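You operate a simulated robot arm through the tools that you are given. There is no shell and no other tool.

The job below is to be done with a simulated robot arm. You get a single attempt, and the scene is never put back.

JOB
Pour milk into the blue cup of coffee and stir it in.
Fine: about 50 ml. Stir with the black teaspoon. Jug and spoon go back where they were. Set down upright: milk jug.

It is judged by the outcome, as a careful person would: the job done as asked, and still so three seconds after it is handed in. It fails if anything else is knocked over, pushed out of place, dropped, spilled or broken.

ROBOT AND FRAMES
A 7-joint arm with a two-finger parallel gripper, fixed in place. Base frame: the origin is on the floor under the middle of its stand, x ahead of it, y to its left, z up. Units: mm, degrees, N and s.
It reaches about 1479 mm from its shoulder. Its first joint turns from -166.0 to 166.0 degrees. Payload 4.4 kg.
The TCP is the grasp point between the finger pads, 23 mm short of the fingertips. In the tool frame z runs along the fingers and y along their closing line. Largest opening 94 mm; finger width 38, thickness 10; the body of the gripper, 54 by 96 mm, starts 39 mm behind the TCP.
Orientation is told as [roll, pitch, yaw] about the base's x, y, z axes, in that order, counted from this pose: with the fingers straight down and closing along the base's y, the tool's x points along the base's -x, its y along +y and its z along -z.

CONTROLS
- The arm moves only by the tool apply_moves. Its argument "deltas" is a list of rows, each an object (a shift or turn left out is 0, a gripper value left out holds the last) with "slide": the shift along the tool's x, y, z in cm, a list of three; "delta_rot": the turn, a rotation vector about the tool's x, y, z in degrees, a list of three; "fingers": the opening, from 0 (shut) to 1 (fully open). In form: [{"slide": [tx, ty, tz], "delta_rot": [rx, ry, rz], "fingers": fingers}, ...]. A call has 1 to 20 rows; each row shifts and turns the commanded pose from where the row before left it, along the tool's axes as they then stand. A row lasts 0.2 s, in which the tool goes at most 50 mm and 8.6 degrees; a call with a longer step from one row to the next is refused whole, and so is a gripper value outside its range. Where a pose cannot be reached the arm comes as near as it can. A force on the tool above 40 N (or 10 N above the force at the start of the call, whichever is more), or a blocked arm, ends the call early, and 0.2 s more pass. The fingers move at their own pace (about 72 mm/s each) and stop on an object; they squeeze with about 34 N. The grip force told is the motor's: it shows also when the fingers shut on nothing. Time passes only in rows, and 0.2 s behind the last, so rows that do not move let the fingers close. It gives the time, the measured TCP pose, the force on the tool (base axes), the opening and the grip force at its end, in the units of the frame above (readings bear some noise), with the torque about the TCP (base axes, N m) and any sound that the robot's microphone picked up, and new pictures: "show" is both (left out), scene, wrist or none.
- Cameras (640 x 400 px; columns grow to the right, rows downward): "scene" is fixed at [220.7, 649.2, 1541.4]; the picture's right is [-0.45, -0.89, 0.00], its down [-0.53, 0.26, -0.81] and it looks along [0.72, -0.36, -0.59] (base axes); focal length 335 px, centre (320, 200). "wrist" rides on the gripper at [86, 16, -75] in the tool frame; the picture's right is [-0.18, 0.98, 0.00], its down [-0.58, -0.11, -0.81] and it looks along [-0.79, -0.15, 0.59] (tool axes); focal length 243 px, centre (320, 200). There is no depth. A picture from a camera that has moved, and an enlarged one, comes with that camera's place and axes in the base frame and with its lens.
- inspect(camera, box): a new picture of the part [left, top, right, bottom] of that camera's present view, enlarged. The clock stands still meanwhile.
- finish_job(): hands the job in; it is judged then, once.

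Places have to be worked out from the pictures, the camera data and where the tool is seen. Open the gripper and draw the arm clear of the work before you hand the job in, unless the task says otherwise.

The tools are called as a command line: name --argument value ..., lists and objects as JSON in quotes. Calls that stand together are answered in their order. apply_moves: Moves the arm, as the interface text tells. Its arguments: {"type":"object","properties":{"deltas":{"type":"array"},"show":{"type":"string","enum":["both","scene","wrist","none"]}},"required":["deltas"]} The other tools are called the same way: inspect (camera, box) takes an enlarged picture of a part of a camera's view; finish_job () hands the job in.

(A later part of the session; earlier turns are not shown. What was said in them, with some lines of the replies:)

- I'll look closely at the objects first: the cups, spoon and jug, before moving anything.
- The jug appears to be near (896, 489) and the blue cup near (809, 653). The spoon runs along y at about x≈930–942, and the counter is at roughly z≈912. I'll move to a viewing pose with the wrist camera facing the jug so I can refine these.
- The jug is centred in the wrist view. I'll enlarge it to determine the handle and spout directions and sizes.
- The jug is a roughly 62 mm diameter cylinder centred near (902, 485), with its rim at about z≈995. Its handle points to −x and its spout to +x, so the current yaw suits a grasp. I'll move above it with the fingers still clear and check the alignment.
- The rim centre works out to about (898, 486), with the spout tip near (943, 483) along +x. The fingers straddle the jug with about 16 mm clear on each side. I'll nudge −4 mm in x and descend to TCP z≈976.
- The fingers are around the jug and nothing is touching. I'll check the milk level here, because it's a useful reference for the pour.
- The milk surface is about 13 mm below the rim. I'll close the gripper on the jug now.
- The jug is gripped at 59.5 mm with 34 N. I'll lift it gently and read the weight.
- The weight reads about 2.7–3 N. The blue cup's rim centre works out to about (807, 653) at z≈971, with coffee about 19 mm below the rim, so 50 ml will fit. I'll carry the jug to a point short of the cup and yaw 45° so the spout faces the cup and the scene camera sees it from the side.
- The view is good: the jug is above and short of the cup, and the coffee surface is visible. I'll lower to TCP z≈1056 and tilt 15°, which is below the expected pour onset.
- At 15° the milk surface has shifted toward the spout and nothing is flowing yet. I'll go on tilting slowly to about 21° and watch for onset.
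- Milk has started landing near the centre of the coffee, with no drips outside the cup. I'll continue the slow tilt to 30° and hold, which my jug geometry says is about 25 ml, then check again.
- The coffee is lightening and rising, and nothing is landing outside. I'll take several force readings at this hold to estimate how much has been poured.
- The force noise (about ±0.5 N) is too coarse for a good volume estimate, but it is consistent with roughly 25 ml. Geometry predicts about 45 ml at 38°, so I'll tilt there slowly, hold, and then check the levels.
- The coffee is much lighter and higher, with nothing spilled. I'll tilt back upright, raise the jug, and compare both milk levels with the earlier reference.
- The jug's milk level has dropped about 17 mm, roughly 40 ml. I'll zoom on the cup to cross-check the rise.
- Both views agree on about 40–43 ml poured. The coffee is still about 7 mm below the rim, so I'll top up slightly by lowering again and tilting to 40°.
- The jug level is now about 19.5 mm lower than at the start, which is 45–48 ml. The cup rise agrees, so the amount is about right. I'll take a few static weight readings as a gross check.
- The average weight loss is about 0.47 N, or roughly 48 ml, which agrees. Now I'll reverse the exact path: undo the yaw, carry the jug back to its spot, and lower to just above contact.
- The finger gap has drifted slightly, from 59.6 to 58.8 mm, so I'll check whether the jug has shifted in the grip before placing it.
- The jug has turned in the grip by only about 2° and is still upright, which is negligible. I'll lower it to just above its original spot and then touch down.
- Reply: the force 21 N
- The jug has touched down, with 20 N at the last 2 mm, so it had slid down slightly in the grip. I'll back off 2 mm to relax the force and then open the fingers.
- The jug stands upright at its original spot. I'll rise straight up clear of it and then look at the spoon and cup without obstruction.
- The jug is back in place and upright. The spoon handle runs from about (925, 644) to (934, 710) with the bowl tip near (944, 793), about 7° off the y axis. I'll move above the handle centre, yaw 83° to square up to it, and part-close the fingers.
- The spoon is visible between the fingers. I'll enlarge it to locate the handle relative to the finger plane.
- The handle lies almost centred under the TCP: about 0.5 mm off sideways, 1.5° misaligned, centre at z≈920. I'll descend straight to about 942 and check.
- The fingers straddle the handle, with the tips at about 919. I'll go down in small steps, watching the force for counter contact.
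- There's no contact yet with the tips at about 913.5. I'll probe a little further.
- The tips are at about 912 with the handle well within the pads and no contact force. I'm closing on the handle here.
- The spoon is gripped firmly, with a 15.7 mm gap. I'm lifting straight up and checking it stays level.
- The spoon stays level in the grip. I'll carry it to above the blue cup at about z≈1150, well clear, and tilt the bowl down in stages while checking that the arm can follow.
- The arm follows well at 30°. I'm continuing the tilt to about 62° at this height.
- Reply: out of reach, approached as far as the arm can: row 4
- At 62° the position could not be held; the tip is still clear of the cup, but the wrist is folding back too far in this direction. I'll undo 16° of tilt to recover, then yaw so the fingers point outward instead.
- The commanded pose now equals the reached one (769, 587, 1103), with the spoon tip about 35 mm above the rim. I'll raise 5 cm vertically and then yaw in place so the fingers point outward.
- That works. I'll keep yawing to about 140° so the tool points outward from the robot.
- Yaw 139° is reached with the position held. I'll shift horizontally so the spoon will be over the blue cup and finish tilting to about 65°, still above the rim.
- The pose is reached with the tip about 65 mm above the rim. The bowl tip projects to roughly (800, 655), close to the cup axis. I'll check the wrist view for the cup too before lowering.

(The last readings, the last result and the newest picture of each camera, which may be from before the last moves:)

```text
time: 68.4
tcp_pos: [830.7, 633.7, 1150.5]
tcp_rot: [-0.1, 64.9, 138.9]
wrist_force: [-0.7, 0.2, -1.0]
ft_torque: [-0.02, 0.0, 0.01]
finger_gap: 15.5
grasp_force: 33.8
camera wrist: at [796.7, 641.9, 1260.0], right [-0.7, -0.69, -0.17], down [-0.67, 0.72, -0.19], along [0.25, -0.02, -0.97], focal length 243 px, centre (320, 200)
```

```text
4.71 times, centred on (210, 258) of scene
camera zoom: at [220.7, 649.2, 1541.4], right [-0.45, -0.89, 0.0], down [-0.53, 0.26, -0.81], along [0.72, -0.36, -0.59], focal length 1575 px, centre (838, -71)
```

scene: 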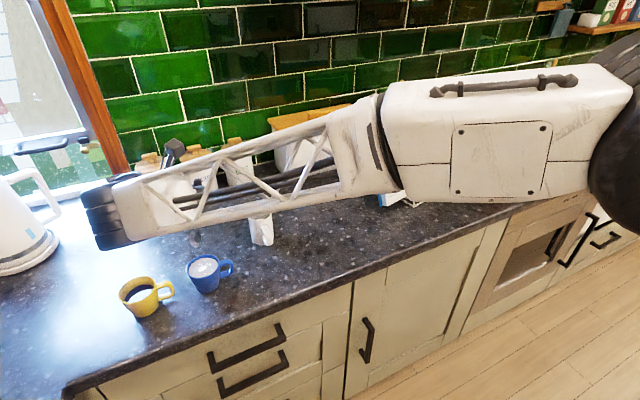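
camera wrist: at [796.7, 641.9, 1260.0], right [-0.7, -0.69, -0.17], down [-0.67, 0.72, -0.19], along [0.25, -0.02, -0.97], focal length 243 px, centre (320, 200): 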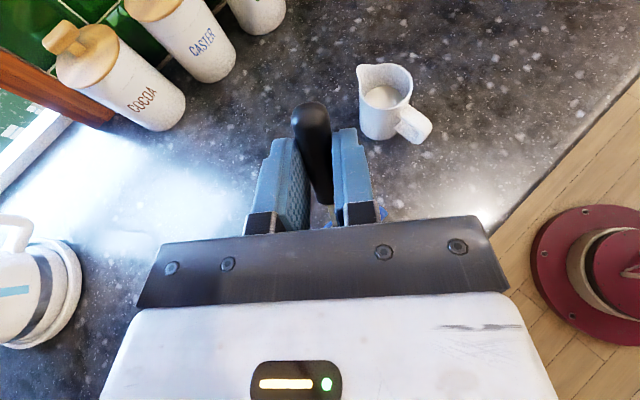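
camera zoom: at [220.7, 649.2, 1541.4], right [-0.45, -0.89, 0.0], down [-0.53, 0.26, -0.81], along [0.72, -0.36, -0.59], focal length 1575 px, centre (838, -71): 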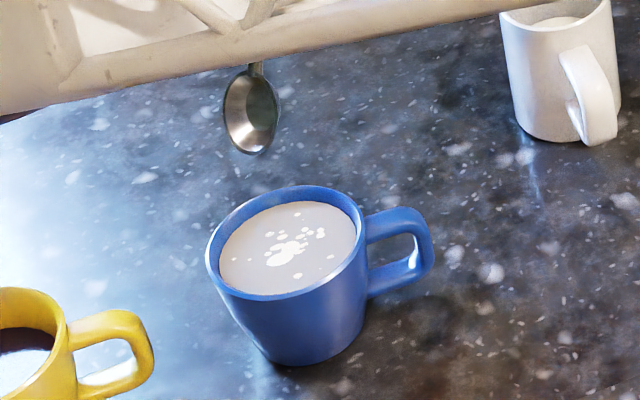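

The cup centre is confirmed near (807, 653), and the spoon is aligned to within about 3 mm. I'll nudge 3 mm sideways and lower until the tip is just above the coffee, then look.

apply_moves --deltas '[{"slide": [-1.36, -0.3, 0.63]}, {"slide": [-1.81, 0, 0.85]}, {"slide": [-1.36, 0, 0.63]}, {"slide": [0, 0, 0]}, {"slide": [0, 0, 0]}]'

inspect --camera "scene" --box '[150, 200, 270, 300]'

inspect --camera "wrist" --box '[260, 130, 420, 240]'

```text
time: 69.6
tcp_pos: [831.6, 636.7, 1098.2]
tcp_rot: [0.1, 65.1, 139.1]
wrist_force: [-0.5, 0.3, 0.6]
ft_torque: [0.02, 0.0, 0.0]
finger_gap: 15.8
grasp_force: 33.9
camera wrist: at [798.5, 644.9, 1209.0], right [-0.7, -0.69, -0.17], down [-0.67, 0.72, -0.19], along [0.25, -0.02, -0.97], focal length 243 px, centre (320, 200)
```

scene: 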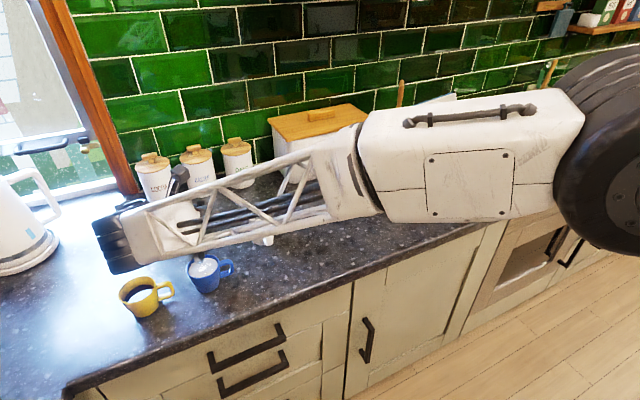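
wrist: 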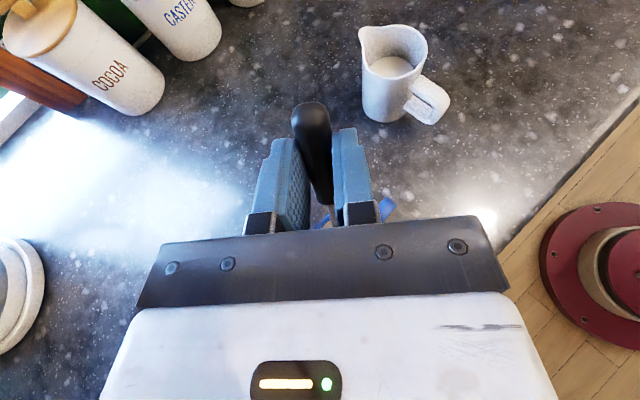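

```text
4.00 times, centred on (210, 250) of scene
camera zoom: at [220.7, 649.2, 1541.4], right [-0.45, -0.89, 0.0], down [-0.53, 0.26, -0.81], along [0.72, -0.36, -0.59], focal length 1338 px, centre (760, 0)
```

zoom: 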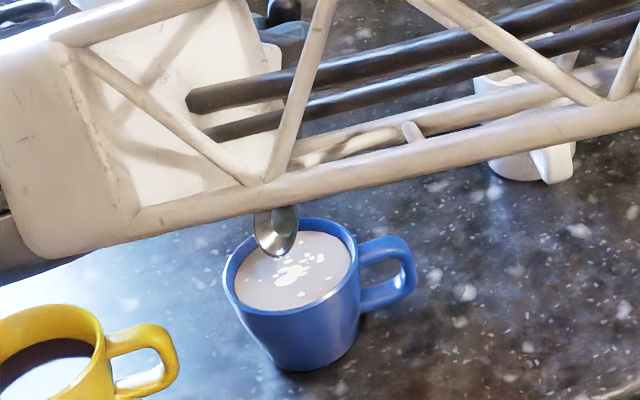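

```text
3.64 times, centred on (340, 185) of wrist
camera zoom: at [798.5, 644.9, 1209.0], right [-0.7, -0.69, -0.17], down [-0.67, 0.72, -0.19], along [0.25, -0.02, -0.97], focal length 882 px, centre (247, 254)
```

zoom: 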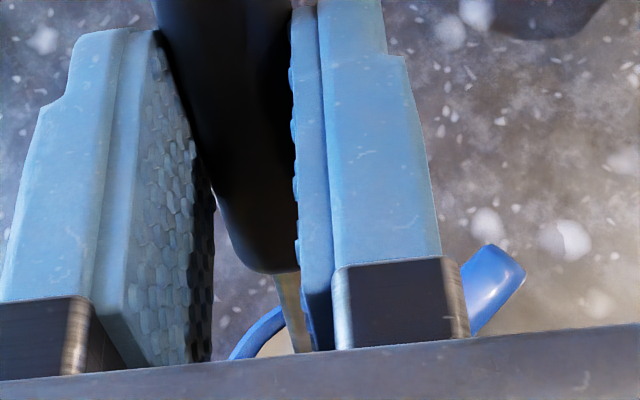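

The tip sits inside the rim circle, about 9 mm toward e from the axis and just above the coffee. I'll lower slowly another 57 mm so the bowl is immersed with the tip at about z≈930.

apply_moves --deltas '[{"slide": [-0.86, 0, 0.4]}, {"slide": [-0.86, 0, 0.4]}, {"slide": [-0.86, 0, 0.4]}, {"slide": [-0.86, 0, 0.4]}, {"slide": [-0.86, 0, 0.4]}, {"slide": [-0.86, 0, 0.4]}, {"slide": [0, 0, 0]}]'

inspect --camera "wrist" --box '[260, 130, 420, 240]'

inspect --camera "scene" --box '[150, 200, 270, 300]'

```text
time: 71.2
tcp_pos: [831.8, 636.0, 1042.9]
tcp_rot: [0.0, 65.0, 139.1]
wrist_force: [-0.9, -0.5, -0.6]
ft_torque: [0.05, 0.0, 0.02]
finger_gap: 15.9
grasp_force: 34.2
camera wrist: at [798.6, 644.6, 1153.7], right [-0.7, -0.69, -0.17], down [-0.67, 0.72, -0.19], along [0.25, -0.02, -0.97], focal length 243 px, centre (320, 200)
```

scene: 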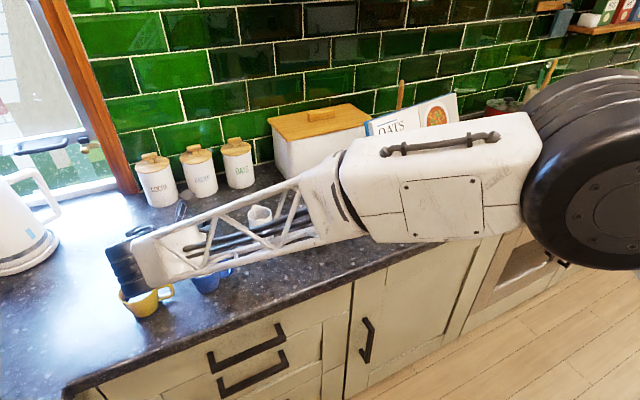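
wrist: 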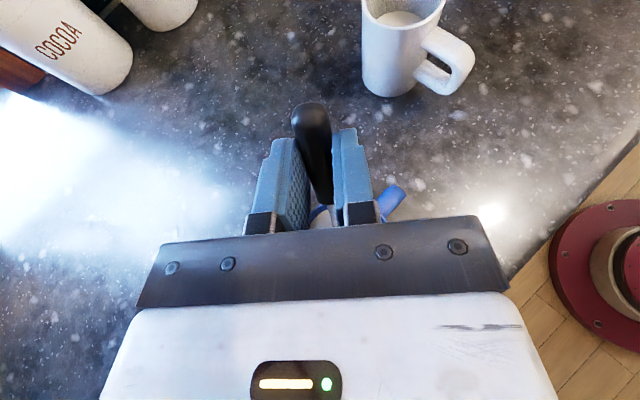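

```text
3.64 times, centred on (340, 185) of wrist
camera zoom: at [798.6, 644.6, 1153.7], right [-0.7, -0.69, -0.17], down [-0.67, 0.72, -0.19], along [0.25, -0.02, -0.97], focal length 882 px, centre (247, 254)
```

zoom: 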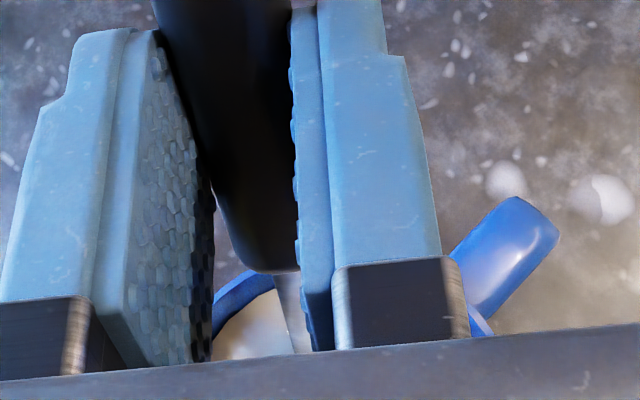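

```text
4.00 times, centred on (210, 250) of scene
camera zoom: at [220.7, 649.2, 1541.4], right [-0.45, -0.89, 0.0], down [-0.53, 0.26, -0.81], along [0.72, -0.36, -0.59], focal length 1338 px, centre (760, 0)
```

zoom: 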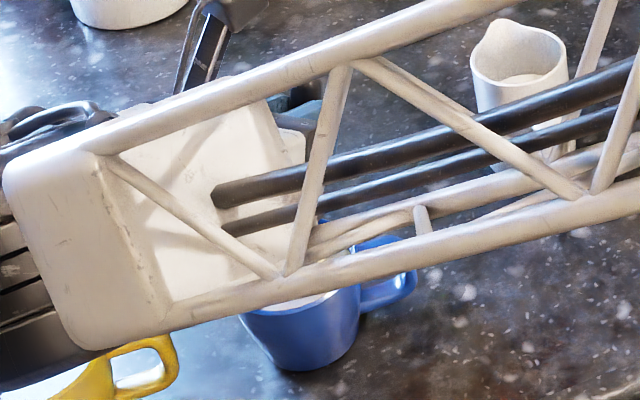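

The spoon is in the coffee with zero contact force and the shaft clear of the rim. I'll start one gentle 9 mm-radius stir and check the forces.

apply_moves --deltas '[{"slide": [-0.296, 0, -0.634]}, {"slide": [0.112, 0.636, 0.239]}, {"slide": [0.269, 0.264, 0.576]}, {"slide": [0.269, -0.264, 0.576]}, {"slide": [0.112, -0.636, 0.239]}, {"slide": [-0.112, -0.636, -0.239]}, {"slide": [-0.269, -0.264, -0.576]}, {"slide": [-0.269, 0.264, -0.576]}, {"slide": [-0.112, 0.636, -0.239]}]'

inspect --camera "wrist" --box '[260, 130, 420, 240]'

inspect --camera "scene" --box '[150, 200, 270, 300]'

```text
time: 73.2
tcp_pos: [825.1, 641.3, 1043.7]
tcp_rot: [0.1, 64.9, 139.0]
wrist_force: [-0.4, -0.5, -1.7]
ft_torque: [0.03, 0.0, 0.0]
finger_gap: 16.1
grasp_force: 34.1
camera wrist: at [792.4, 649.7, 1153.9], right [-0.7, -0.69, -0.17], down [-0.67, 0.72, -0.19], along [0.25, -0.02, -0.97], focal length 243 px, centre (320, 200)
```

scene: 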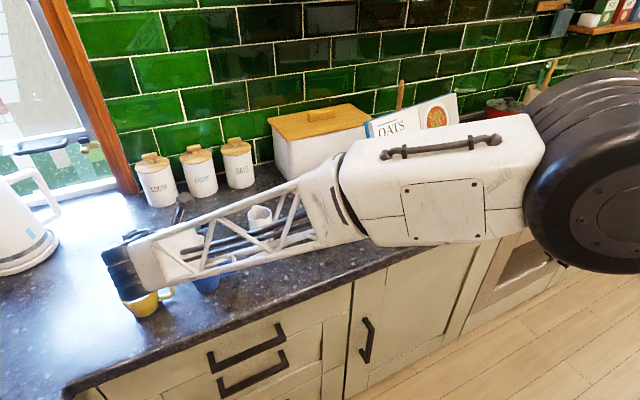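
wrist: 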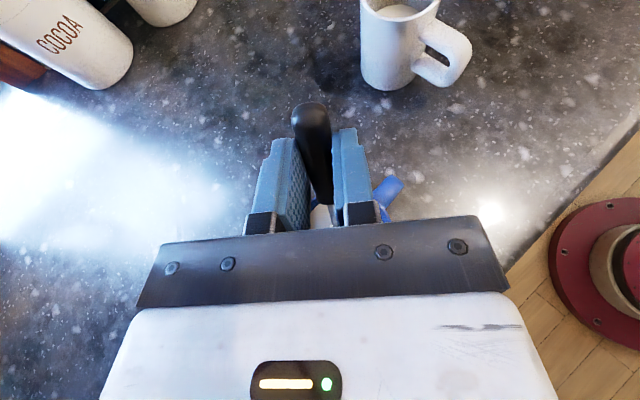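

```text
3.64 times, centred on (340, 185) of wrist
camera zoom: at [792.4, 649.7, 1153.9], right [-0.7, -0.69, -0.17], down [-0.67, 0.72, -0.19], along [0.25, -0.02, -0.97], focal length 882 px, centre (247, 254)
```

zoom: 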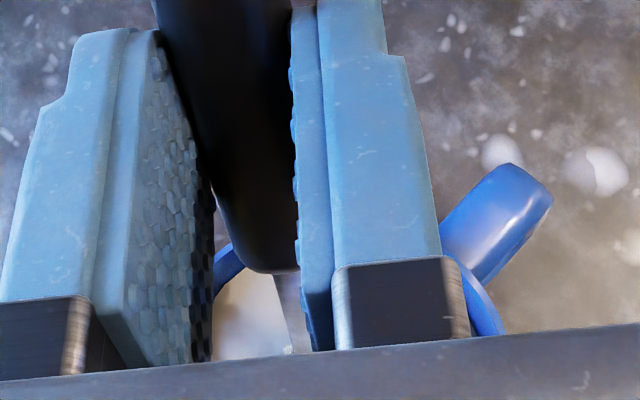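

```text
4.00 times, centred on (210, 250) of scene
camera zoom: at [220.7, 649.2, 1541.4], right [-0.45, -0.89, 0.0], down [-0.53, 0.26, -0.81], along [0.72, -0.36, -0.59], focal length 1338 px, centre (760, 0)
```

zoom: 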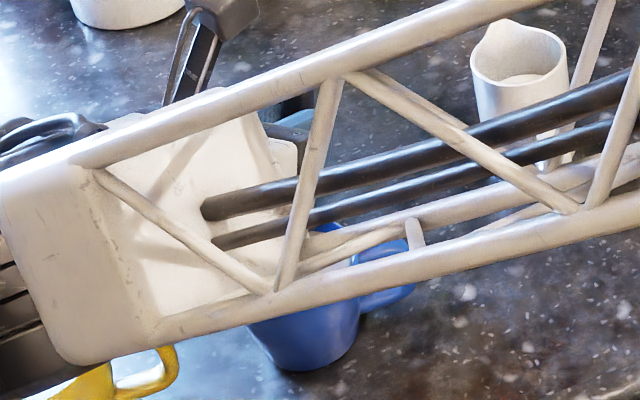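

One revolution went smoothly and the cup hasn't moved. I'll do four more gentle revolutions.

apply_moves --deltas '[{"slide": [0.112, 0.636, 0.239]}, {"slide": [0.269, 0.264, 0.576]}, {"slide": [0.269, -0.264, 0.576]}, {"slide": [0.112, -0.636, 0.239]}, {"slide": [-0.112, -0.636, -0.239]}, {"slide": [-0.269, -0.264, -0.576]}, {"slide": [-0.269, 0.264, -0.576]}, {"slide": [-0.112, 0.636, -0.239]}, {"slide": [0.112, 0.636, 0.239]}, {"slide": [0.269, 0.264, 0.576]}, {"slide": [0.269, -0.264, 0.576]}, {"slide": [0.112, -0.636, 0.239]}, {"slide": [-0.112, -0.636, -0.239]}, {"slide": [-0.269, -0.264, -0.576]}, {"slide": [-0.269, 0.264, -0.576]}, {"slide": [-0.112, 0.636, -0.239]}]' --show "none"

apply_moves --deltas '[{"slide": [0.112, 0.636, 0.239]}, {"slide": [0.269, 0.264, 0.576]}, {"slide": [0.269, -0.264, 0.576]}, {"slide": [0.112, -0.636, 0.239]}, {"slide": [-0.112, -0.636, -0.239]}, {"slide": [-0.269, -0.264, -0.576]}, {"slide": [-0.269, 0.264, -0.576]}, {"slide": [-0.112, 0.636, -0.239]}, {"slide": [0.112, 0.636, 0.239]}, {"slide": [0.269, 0.264, 0.576]}, {"slide": [0.269, -0.264, 0.576]}, {"slide": [0.112, -0.636, 0.239]}, {"slide": [-0.112, -0.636, -0.239]}, {"slide": [-0.269, -0.264, -0.576]}, {"slide": [-0.269, 0.264, -0.576]}, {"slide": [-0.112, 0.636, -0.239]}]' --show "both"

inspect --camera "wrist" --box '[260, 130, 420, 240]'

```text
time: 76.6
tcp_pos: [825.3, 641.7, 1043.5]
tcp_rot: [0.2, 65.0, 139.2]
wrist_force: [0.5, -0.1, 0.0]
ft_torque: [0.0, 0.04, -0.01]
finger_gap: 15.7
grasp_force: 33.7
```

```text
time: 80.0
tcp_pos: [825.2, 641.6, 1043.0]
tcp_rot: [0.2, 64.9, 139.1]
wrist_force: [-0.3, 0.3, 0.3]
ft_torque: [-0.03, 0.0, 0.01]
finger_gap: 15.9
grasp_force: 33.5
camera wrist: at [791.8, 649.8, 1152.6], right [-0.7, -0.69, -0.17], down [-0.67, 0.72, -0.19], along [0.25, -0.02, -0.97], focal length 243 px, centre (320, 200)
```

scene: 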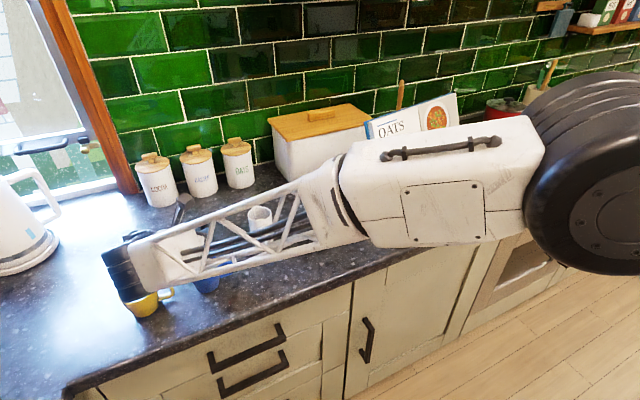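
wrist: 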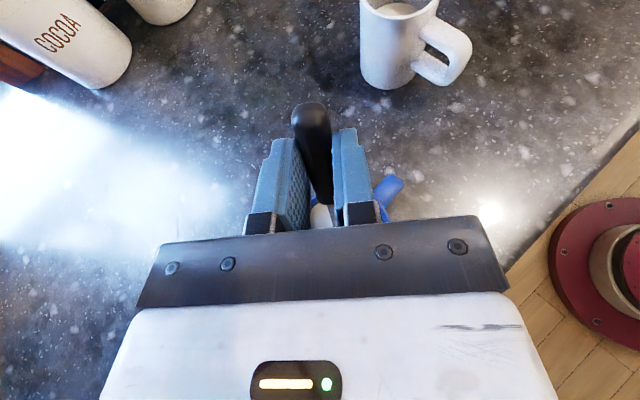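

```text
3.64 times, centred on (340, 185) of wrist
camera zoom: at [791.8, 649.8, 1152.6], right [-0.7, -0.69, -0.17], down [-0.67, 0.72, -0.19], along [0.25, -0.02, -0.97], focal length 882 px, centre (247, 254)
```

zoom: 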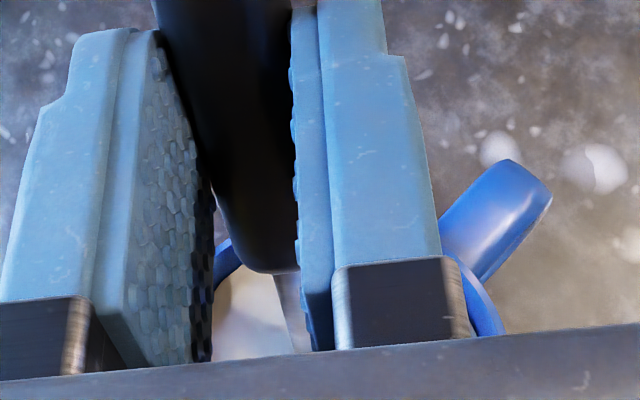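

The forces are negligible and the cup is steady. I'll do four more revolutions to be thorough and finish at the centre.

apply_moves --deltas '[{"slide": [0.112, 0.636, 0.239]}, {"slide": [0.269, 0.264, 0.576]}, {"slide": [0.269, -0.264, 0.576]}, {"slide": [0.112, -0.636, 0.239]}, {"slide": [-0.112, -0.636, -0.239]}, {"slide": [-0.269, -0.264, -0.576]}, {"slide": [-0.269, 0.264, -0.576]}, {"slide": [-0.112, 0.636, -0.239]}, {"slide": [0.112, 0.636, 0.239]}, {"slide": [0.269, 0.264, 0.576]}, {"slide": [0.269, -0.264, 0.576]}, {"slide": [0.112, -0.636, 0.239]}, {"slide": [-0.112, -0.636, -0.239]}, {"slide": [-0.269, -0.264, -0.576]}, {"slide": [-0.269, 0.264, -0.576]}, {"slide": [-0.112, 0.636, -0.239]}]' --show "none"

apply_moves --deltas '[{"slide": [0.112, 0.636, 0.239]}, {"slide": [0.269, 0.264, 0.576]}, {"slide": [0.269, -0.264, 0.576]}, {"slide": [0.112, -0.636, 0.239]}, {"slide": [-0.112, -0.636, -0.239]}, {"slide": [-0.269, -0.264, -0.576]}, {"slide": [-0.269, 0.264, -0.576]}, {"slide": [-0.112, 0.636, -0.239]}, {"slide": [0.112, 0.636, 0.239]}, {"slide": [0.269, 0.264, 0.576]}, {"slide": [0.269, -0.264, 0.576]}, {"slide": [0.112, -0.636, 0.239]}, {"slide": [-0.112, -0.636, -0.239]}, {"slide": [-0.269, -0.264, -0.576]}, {"slide": [-0.269, 0.264, -0.576]}, {"slide": [-0.112, 0.636, -0.239]}, {"slide": [0.296, 0, 0.634]}, {"slide": [0, 0, 0]}]' --show "none"

inspect --camera "scene" --box '[150, 200, 270, 300]'

```text
time: 83.4
tcp_pos: [825.4, 640.9, 1041.6]
tcp_rot: [0.1, 64.9, 139.2]
wrist_force: [-0.3, -0.2, -0.8]
ft_torque: [0.03, 0.05, 0.01]
finger_gap: 15.7
grasp_force: 33.9
```

```text
time: 87.2
tcp_pos: [830.9, 637.6, 1043.9]
tcp_rot: [0.1, 64.9, 139.2]
wrist_force: [0.9, -0.1, -1.0]
ft_torque: [0.01, 0.0, -0.01]
finger_gap: 16.0
grasp_force: 33.7
```

```text
4.00 times, centred on (210, 250) of scene
camera zoom: at [220.7, 649.2, 1541.4], right [-0.45, -0.89, 0.0], down [-0.53, 0.26, -0.81], along [0.72, -0.36, -0.59], focal length 1338 px, centre (760, 0)
```

zoom: 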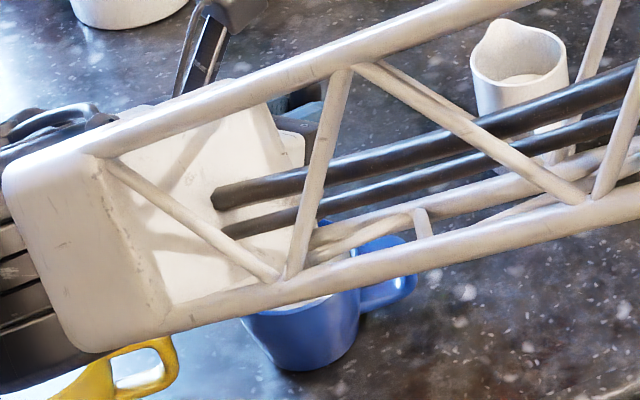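

Nine revolutions are done. I'll raise the spoon slowly straight up until the tip just clears the rim, hold it over the cup to drip, and inspect the coffee.

apply_moves --deltas '[{"slide": [0.725, 0, -0.338]}, {"slide": [0.725, 0, -0.338]}, {"slide": [0.725, 0, -0.338]}, {"slide": [0.725, 0, -0.338]}, {"slide": [0.725, 0, -0.338]}, {"slide": [0.725, 0, -0.338]}, {"slide": [0.725, 0, -0.338]}, {"slide": [0.725, 0, -0.338]}, {"slide": [0, 0, 0]}, {"slide": [0, 0, 0]}, {"slide": [0, 0, 0]}, {"slide": [0, 0, 0]}, {"slide": [0, 0, 0]}]' --show "none"

inspect --camera "scene" --box '[150, 200, 270, 300]'

inspect --camera "wrist" --box '[260, 130, 420, 240]'

```text
time: 90.0
tcp_pos: [830.3, 638.7, 1107.3]
tcp_rot: [0.1, 64.9, 139.0]
wrist_force: [1.3, -0.5, -0.9]
ft_torque: [0.0, 0.02, -0.01]
finger_gap: 15.5
grasp_force: 34.6
```

```text
4.00 times, centred on (210, 250) of scene
camera zoom: at [220.7, 649.2, 1541.4], right [-0.45, -0.89, 0.0], down [-0.53, 0.26, -0.81], along [0.72, -0.36, -0.59], focal length 1338 px, centre (760, 0)
```

zoom: 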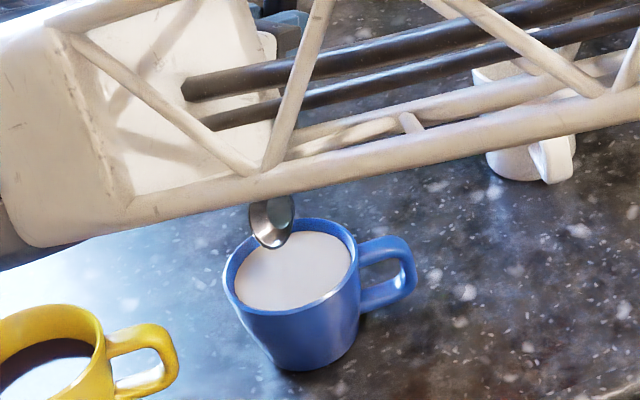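

```text
3.64 times, centred on (340, 185) of wrist
camera zoom: at [797.4, 645.6, 1217.1], right [-0.7, -0.69, -0.17], down [-0.67, 0.72, -0.19], along [0.25, -0.02, -0.97], focal length 882 px, centre (247, 254)
```

zoom: 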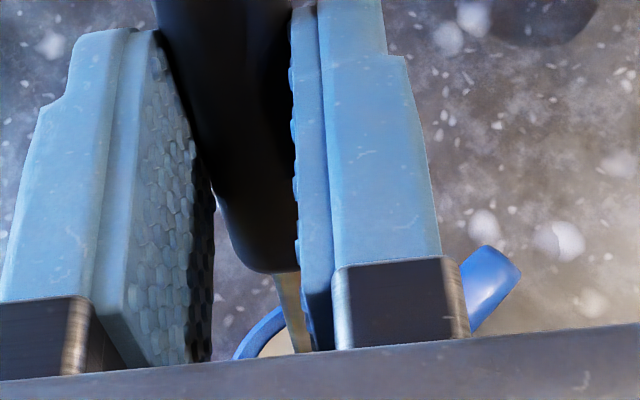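

The milk patches are gone and the coffee is a uniform light colour; the cup hasn't moved. I'll let it drip a moment more, then rise, level the spoon, and yaw back to the original heading.

apply_moves --deltas '[{"slide": [0, 0, 0]}, {"slide": [0, 0, 0]}, {"slide": [0, 0, 0]}, {"slide": [0, 0, 0]}, {"slide": [0, 0, 0]}, {"slide": [0, 0, 0]}, {"slide": [1.36, 0, -0.634]}, {"slide": [1.81, 0, -0.845]}, {"slide": [1.36, 0, -0.634]}, {"slide": [0, 0, 0]}, {"delta_rot": [0, -5, 0]}, {"delta_rot": [0, -8, 0]}, {"delta_rot": [0, -8, 0]}, {"slide": [0, 0, 0]}]'

inspect --camera "scene" --box '[150, 200, 270, 300]'

```text
time: 93.0
tcp_pos: [830.7, 637.1, 1157.2]
tcp_rot: [0.1, 43.9, 139.0]
wrist_force: [-0.2, -0.8, -1.0]
ft_torque: [0.02, -0.01, -0.02]
finger_gap: 16.0
grasp_force: 34.3
camera wrist: at [828.9, 617.6, 1270.6], right [-0.75, -0.65, -0.13], down [-0.67, 0.72, 0.18], along [-0.02, 0.22, -0.98], focal length 243 px, centre (320, 200)
```

scene: 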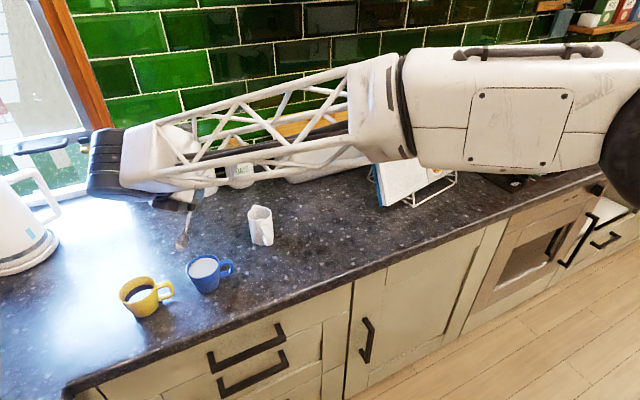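
wrist: 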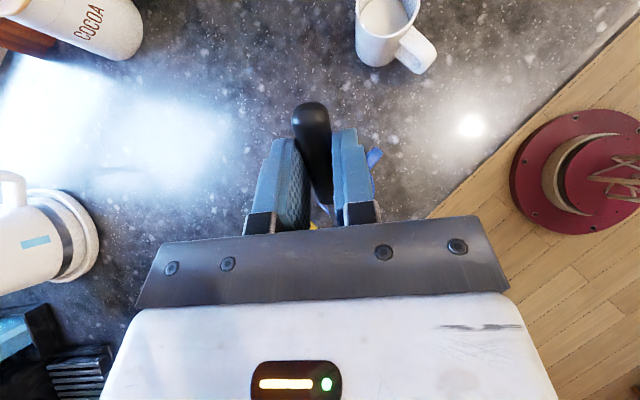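

```text
4.00 times, centred on (210, 250) of scene
camera zoom: at [220.7, 649.2, 1541.4], right [-0.45, -0.89, 0.0], down [-0.53, 0.26, -0.81], along [0.72, -0.36, -0.59], focal length 1338 px, centre (760, 0)
```

zoom: 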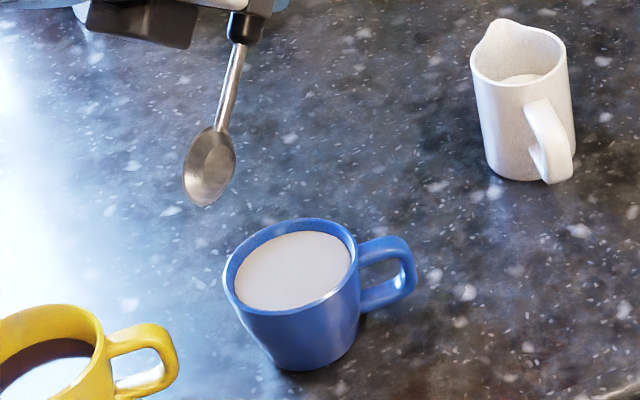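

The coffee is uniform, no drips are visible on the counter, and the spoon is clean. I'll level the spoon fully and yaw back to 83°.

apply_moves --deltas '[{"delta_rot": [0, -8, 0]}, {"delta_rot": [0, -8, 0]}, {"delta_rot": [0, -8, 0]}, {"delta_rot": [0, -8, 0]}, {"delta_rot": [0, -8, 0]}, {"delta_rot": [0, -4, 0]}, {"slide": [0, 0, 0]}, {"delta_rot": [0, 0, 8]}, {"delta_rot": [0, 0, 8]}, {"delta_rot": [0, 0, 8]}, {"delta_rot": [0, 0, 8]}, {"delta_rot": [0, 0, 8]}, {"delta_rot": [0, 0, 8]}, {"delta_rot": [0, 0, 8]}, {"slide": [0, 0, 0]}, {"slide": [0, 0, 0]}]'

```text
time: 96.4
tcp_pos: [831.3, 638.0, 1155.8]
tcp_rot: [0.0, 0.0, 82.9]
wrist_force: [1.5, 0.3, -0.2]
ft_torque: [-0.03, -0.02, 0.02]
finger_gap: 15.9
grasp_force: 33.7
camera wrist: at [804.6, 553.4, 1231.2], right [-0.95, 0.3, 0.0], down [0.18, 0.56, 0.81], along [0.24, 0.77, -0.59], focal length 243 px, centre (320, 200)
```

scene: 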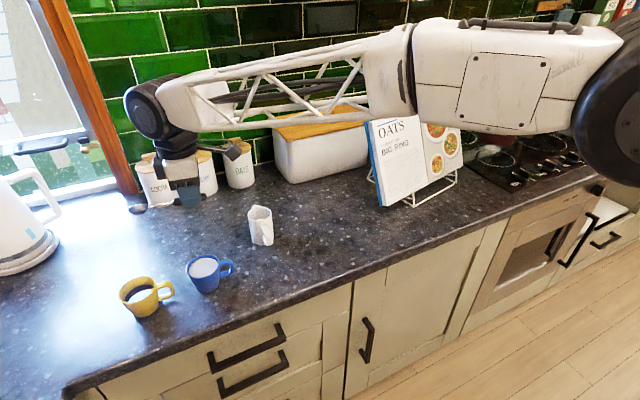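
wrist: 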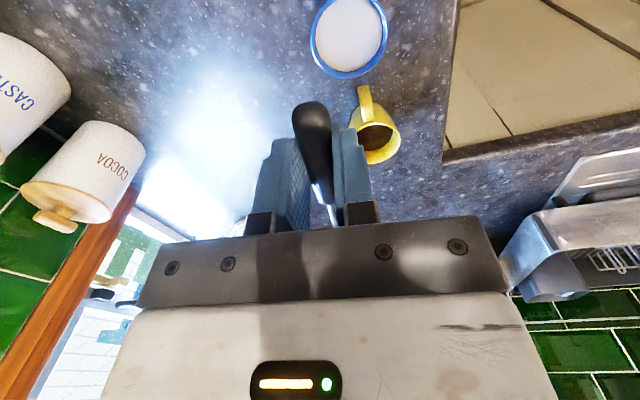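

The spoon is level at yaw 83°. Now I'll translate back over its original spot and descend partway.

apply_moves --deltas '[{"slide": [-1.64, -3.12, 0]}, {"slide": [-1.64, -3.12, 0]}, {"slide": [-1.65, -3.11, 0]}, {"slide": [0, 0, 0]}, {"slide": [0, 0, 3]}, {"slide": [0, 0, 4]}, {"slide": [0, 0, 4]}, {"slide": [0, 0, 3]}, {"slide": [0, 0, 2]}, {"slide": [0, 0, 0]}, {"slide": [0, 0, 0]}]'

apply_moves --deltas '[{"slide": [0, 0, 0]}]' --show "none"

apply_moves --deltas '[{"slide": [0, 0, 0]}]' --show "none"

inspect --camera "scene" --box '[130, 215, 230, 285]'

```text
time: 98.8
tcp_pos: [928.1, 674.4, 997.8]
tcp_rot: [0.0, 0.0, 83.0]
wrist_force: [-0.4, 0.3, -0.1]
ft_torque: [-0.05, 0.01, 0.01]
finger_gap: 15.6
grasp_force: 33.9
camera wrist: at [902.2, 590.3, 1071.8], right [-0.95, 0.3, 0.0], down [0.18, 0.56, 0.81], along [0.24, 0.77, -0.59], focal length 243 px, centre (320, 200)
```

scene: 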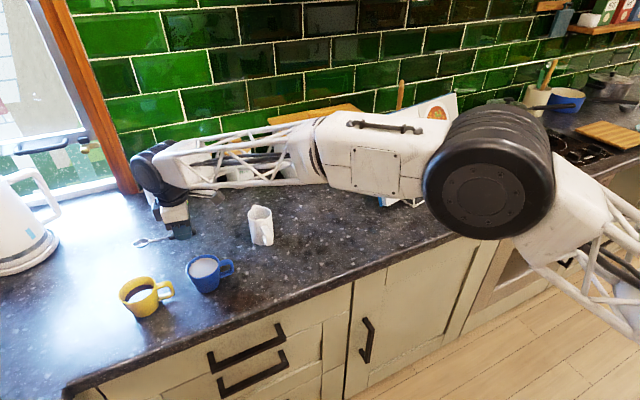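
wrist: 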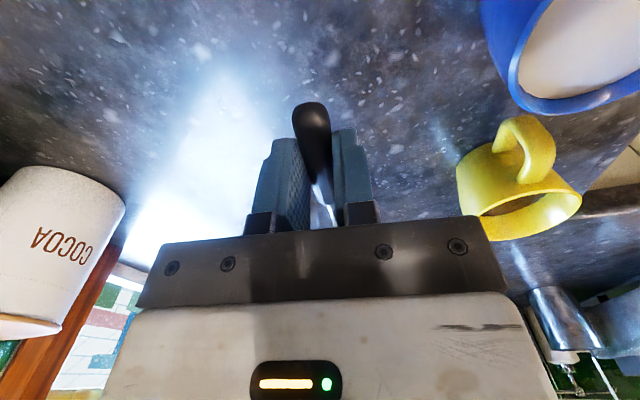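

```text
time: 99.2
tcp_pos: [928.2, 674.6, 997.7]
tcp_rot: [0.0, 0.0, 83.0]
wrist_force: [-0.5, 0.1, -0.4]
ft_torque: [0.01, 0.04, 0.02]
finger_gap: 15.8
grasp_force: 34.1
```

```text
time: 99.6
tcp_pos: [928.6, 674.7, 997.2]
tcp_rot: [0.0, 0.0, 83.0]
wrist_force: [0.6, 0.1, -0.2]
ft_torque: [-0.01, 0.0, 0.03]
finger_gap: 15.8
grasp_force: 33.9
```

```text
5.71 times, centred on (180, 250) of scene
camera zoom: at [220.7, 649.2, 1541.4], right [-0.45, -0.89, 0.0], down [-0.53, 0.26, -0.81], along [0.72, -0.36, -0.59], focal length 1912 px, centre (1120, -86)
```

zoom: 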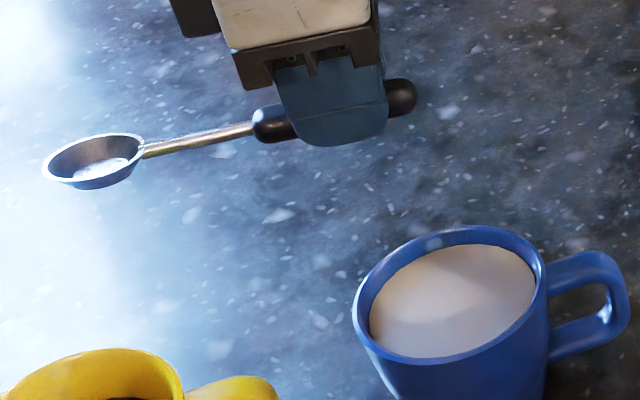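

The offset from the original grasp pose is about (+1.8, +1.1) mm. I'll correct it and lower to just above the resting height, then touch down gently.

apply_moves --deltas '[{"slide": [-0.13, -0.165, 1.5]}, {"slide": [0, 0, 2]}, {"slide": [0, 0, 1.5]}, {"slide": [0, 0, 0.7]}, {"slide": [0, 0, 0.4]}, {"slide": [0, 0, 0]}, {"slide": [0, 0, 0]}]' --show "none"

apply_moves --deltas '[{"slide": [0, 0, 0.1]}, {"slide": [0, 0, 0]}]' --show "none"

inspect --camera "scene" --box '[130, 235, 210, 285]'

```text
time: 101.2
tcp_pos: [930.8, 675.8, 936.3]
tcp_rot: [0.0, -0.1, 82.9]
wrist_force: [0.5, -0.5, -1.0]
ft_torque: [-0.01, 0.0, -0.01]
finger_gap: 15.9
grasp_force: 34.0
```

```text
time: 101.8
tcp_pos: [931.3, 676.0, 934.9]
tcp_rot: [-0.1, 0.0, 83.0]
wrist_force: [0.1, 0.2, 0.1]
ft_torque: [0.02, -0.01, -0.01]
finger_gap: 15.7
grasp_force: 33.9
```

```text
8.00 times, centred on (170, 260) of scene
camera zoom: at [220.7, 649.2, 1541.4], right [-0.45, -0.89, 0.0], down [-0.53, 0.26, -0.81], along [0.72, -0.36, -0.59], focal length 2677 px, centre (1520, -280)
```

zoom: 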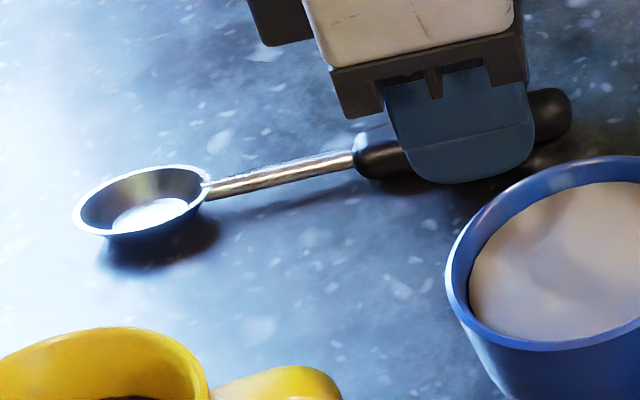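

The spoon is nearly at its original spot, though the bowl may sit a few mm high. I'll ease down another millimetre and watch the force.

apply_moves --deltas '[{"slide": [0, 0, 0.05]}, {"slide": [0, 0, 0]}]' --show "none"

apply_moves --deltas '[{"slide": [0, 0, 0.05]}, {"slide": [0, 0, 0]}]' --show "none"

inspect --camera "scene" --box '[140, 210, 230, 290]'

```text
time: 102.4
tcp_pos: [931.7, 675.1, 934.5]
tcp_rot: [0.1, 0.0, 82.9]
wrist_force: [0.9, -0.3, 1.8]
ft_torque: [0.26, -0.04, -0.11]
finger_gap: 16.1
grasp_force: 34.6
```

```text
time: 103.0
tcp_pos: [931.0, 673.7, 935.8]
tcp_rot: [0.0, 0.0, 83.0]
wrist_force: [0.5, 0.2, 6.3]
ft_torque: [0.61, -0.08, -0.05]
finger_gap: 15.7
grasp_force: 34.2
```

```text
5.00 times, centred on (185, 250) of scene
camera zoom: at [220.7, 649.2, 1541.4], right [-0.45, -0.89, 0.0], down [-0.53, 0.26, -0.81], along [0.72, -0.36, -0.59], focal length 1673 px, centre (995, -50)
```

zoom: 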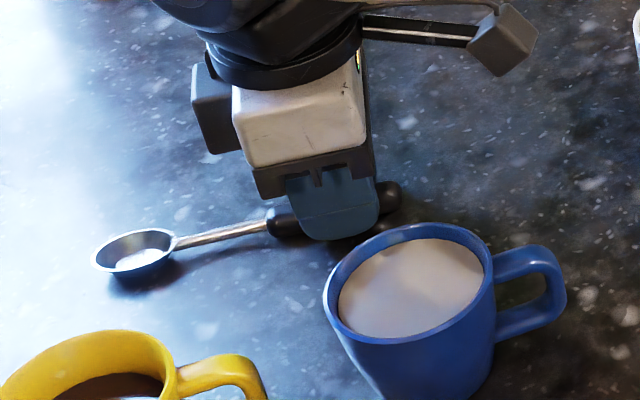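

The torque shows contact about 97 mm toward the bowl, so the bowl is already resting on the counter. The small offset is sideways: about 3 mm at the bowl, or 1.7° of yaw. I'll lift 1.5 mm, correct the yaw and x, settle back and release.

apply_moves --deltas '[{"slide": [0, 0, -0.2]}, {"slide": [0, 0.1, 0], "delta_rot": [0, 0, -1.7]}, {"slide": [0, 0, 0]}, {"slide": [0, 0, 0.12]}, {"slide": [0, 0, 0]}]' --show "none"

inspect --camera "scene" --box '[130, 235, 210, 285]'

```text
time: 104.2
tcp_pos: [930.2, 676.2, 935.2]
tcp_rot: [0.0, 0.0, 84.8]
wrist_force: [-0.5, -0.2, 0.2]
ft_torque: [-0.01, 0.02, 0.04]
finger_gap: 15.9
grasp_force: 33.8
```

```text
8.00 times, centred on (170, 260) of scene
camera zoom: at [220.7, 649.2, 1541.4], right [-0.45, -0.89, 0.0], down [-0.53, 0.26, -0.81], along [0.72, -0.36, -0.59], focal length 2677 px, centre (1520, -280)
```

zoom: 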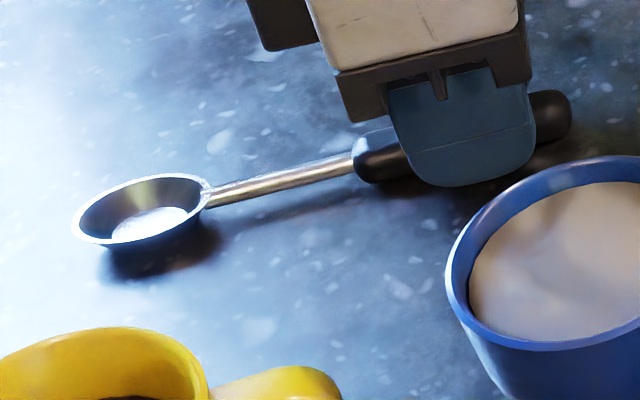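

The bowl now matches its original position in the picture. I'm releasing the spoon.

apply_moves --deltas '[{"slide": [0, 0, 0.03]}, {"fingers": 0.25}, {"fingers": 0.5}, {"fingers": 0.5}, {"fingers": 0.5}]' --show "both"

inspect --camera "scene" --box '[130, 235, 210, 285]'

inspect --camera "wrist" --box '[200, 40, 440, 240]'

```text
time: 105.4
tcp_pos: [929.7, 675.7, 934.1]
tcp_rot: [0.1, 0.0, 84.7]
wrist_force: [0.7, -0.5, -0.2]
ft_torque: [0.0, -0.01, 0.01]
finger_gap: 47.0
grasp_force: 0.1
camera wrist: at [906.8, 591.2, 1009.3], right [-0.96, 0.27, 0.0], down [0.16, 0.57, 0.81], along [0.22, 0.78, -0.59], focal length 243 px, centre (320, 200)
```

scene: 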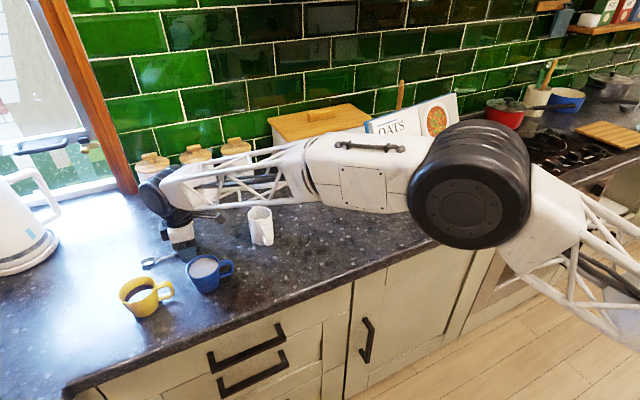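
wrist: 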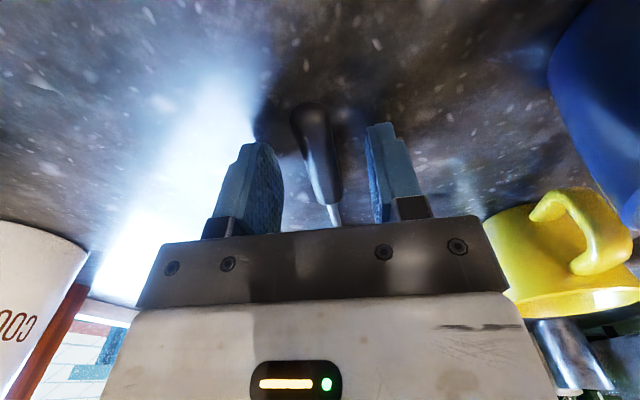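

```text
8.00 times, centred on (170, 260) of scene
camera zoom: at [220.7, 649.2, 1541.4], right [-0.45, -0.89, 0.0], down [-0.53, 0.26, -0.81], along [0.72, -0.36, -0.59], focal length 2677 px, centre (1520, -280)
```

zoom: 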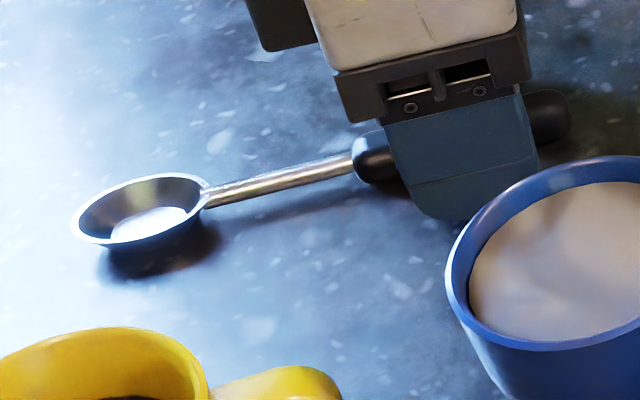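

```text
2.00 times, centred on (320, 140) of wrist
camera zoom: at [906.8, 591.2, 1009.3], right [-0.96, 0.27, 0.0], down [0.16, 0.57, 0.81], along [0.22, 0.78, -0.59], focal length 485 px, centre (320, 320)
```

zoom: 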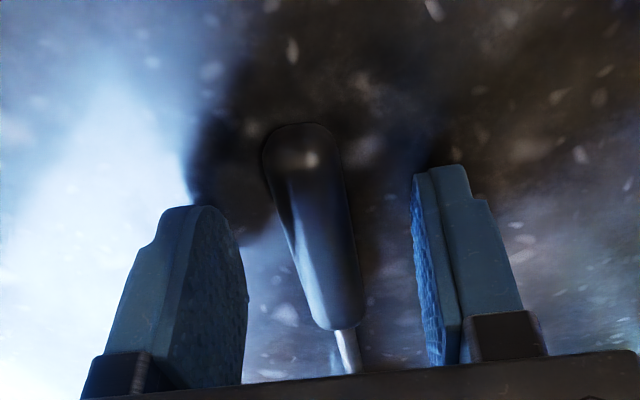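

The spoon rests where it was, with both fingers clear. I'll retreat straight up, open the gripper fully, and undo the yaw well above everything.

apply_moves --deltas '[{"slide": [0, 0, -1]}, {"slide": [0, 0, -2]}, {"slide": [0, 0, -3]}, {"slide": [0, 0, -4]}, {"slide": [0, 0, -4]}, {"slide": [0, 0, -4]}, {"slide": [0, 0, -4]}, {"slide": [0, 0, 0], "fingers": 1}, {"delta_rot": [0, 0, 8.4]}, {"delta_rot": [0, 0, 8.4]}, {"delta_rot": [0, 0, 8.4]}, {"delta_rot": [0, 0, 8.4]}, {"delta_rot": [0, 0, 8.4]}, {"delta_rot": [0, 0, 8.4]}, {"delta_rot": [0, 0, 8.4]}, {"delta_rot": [0, 0, 8.4]}, {"delta_rot": [0, 0, 8.4]}, {"delta_rot": [0, 0, 8.4]}, {"slide": [0, 0, 0]}]' --show "scene"

```text
time: 109.4
tcp_pos: [930.1, 676.6, 1154.1]
tcp_rot: [-0.1, 0.0, 0.6]
wrist_force: [-0.8, 0.2, 0.1]
ft_torque: [0.01, -0.05, -0.05]
finger_gap: 93.8
grasp_force: 0.0
```

scene: 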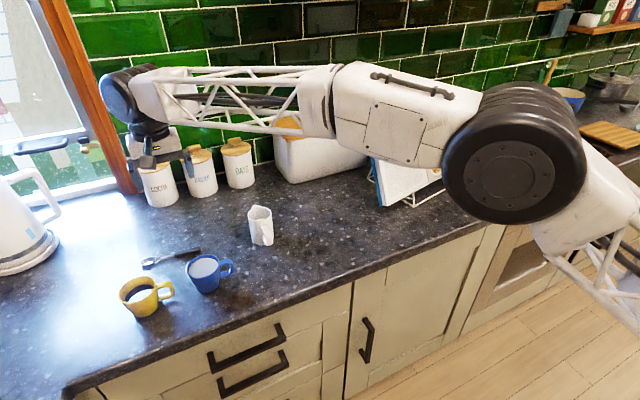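

Everything is in place and the gripper is clear. I'll move the arm back toward its starting pose and take a final look.

apply_moves --deltas '[{"slide": [2.49, -3.58, -1.17]}, {"slide": [2.49, -3.58, -1.17]}, {"slide": [2.49, -3.58, -1.17]}, {"slide": [2.49, -3.58, -1.17]}, {"slide": [2.49, -3.58, -1.17]}, {"slide": [2.49, -3.58, -1.17]}, {"slide": [2.49, -3.58, -1.17]}, {"slide": [2.49, -3.58, -1.17]}, {"slide": [2.49, -3.58, -1.17]}, {"slide": [2.49, -3.58, -1.17]}, {"slide": [2.49, -3.58, -1.17]}, {"slide": [2.49, -3.58, -1.17]}, {"slide": [2.49, -3.58, -1.17]}, {"slide": [0, 0, 0]}]' --show "both"

inspect --camera "scene" --box '[100, 190, 300, 315]'

```text
time: 112.4
tcp_pos: [611.9, 206.7, 1305.4]
tcp_rot: [0.0, 0.0, 0.7]
wrist_force: [-0.6, -0.2, -0.1]
ft_torque: [-0.02, 0.01, -0.01]
finger_gap: 94.1
grasp_force: 0.0
camera wrist: at [525.1, 221.3, 1381.2], right [0.17, 0.98, 0.0], down [0.58, -0.1, 0.81], along [0.79, -0.14, -0.59], focal length 243 px, centre (320, 200)
```

scene: 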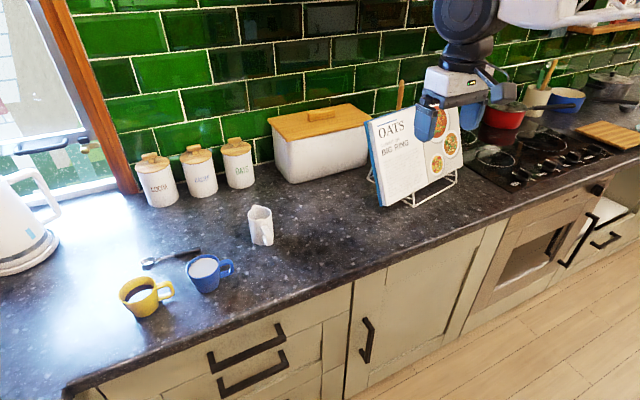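
wrist: 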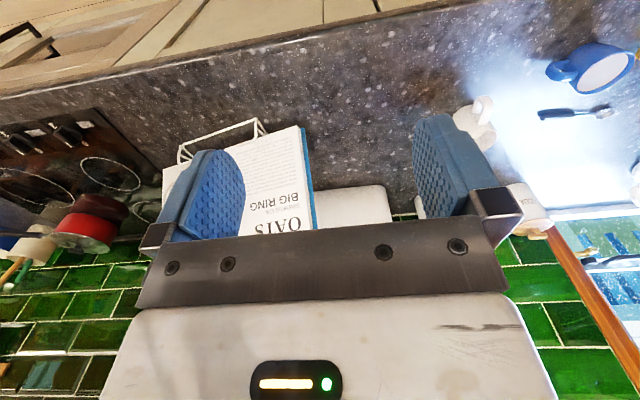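

```text
3.20 times, centred on (200, 252) of scene
camera zoom: at [220.7, 649.2, 1541.4], right [-0.45, -0.89, 0.0], down [-0.53, 0.26, -0.81], along [0.72, -0.36, -0.59], focal length 1071 px, centre (704, 32)
```

zoom: 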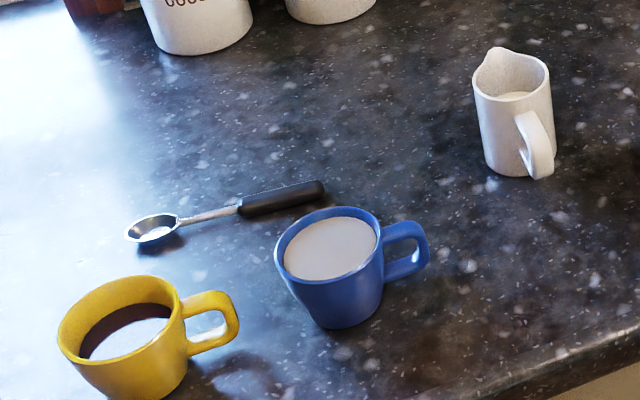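

The final picture matches the original layout: jug upright in its place, spoon where it lay, both cups unmoved, and no spills visible. The blue cup's coffee is evenly mixed, and the gripper is open and clear, so I'm handing the job in.

finish_job

```text
The job is handed in.
```

I poured about 48 ml of milk into the blue cup and stirred it in with the black teaspoon. The job is handed in.

- **Milk amount:** This is an estimate from the drop in the jug's level, the rise in the cup and the jug's weight. The three gave about 45–50 ml between them. The force readings were noisy, so it could be off by a few ml.
- **Stirring:** Nine slow turns, after which the white patches were gone and the coffee was one even colour.
- **Jug:** It is upright on its original spot, turned a few degrees from where it was.
- **Spoon:** It is back where it lay, matching the first pictures to within a few millimetres.
- **Everything else:** I saw no spills, and both cups and the other items are where they were. The gripper is open and the arm is clear of the work.
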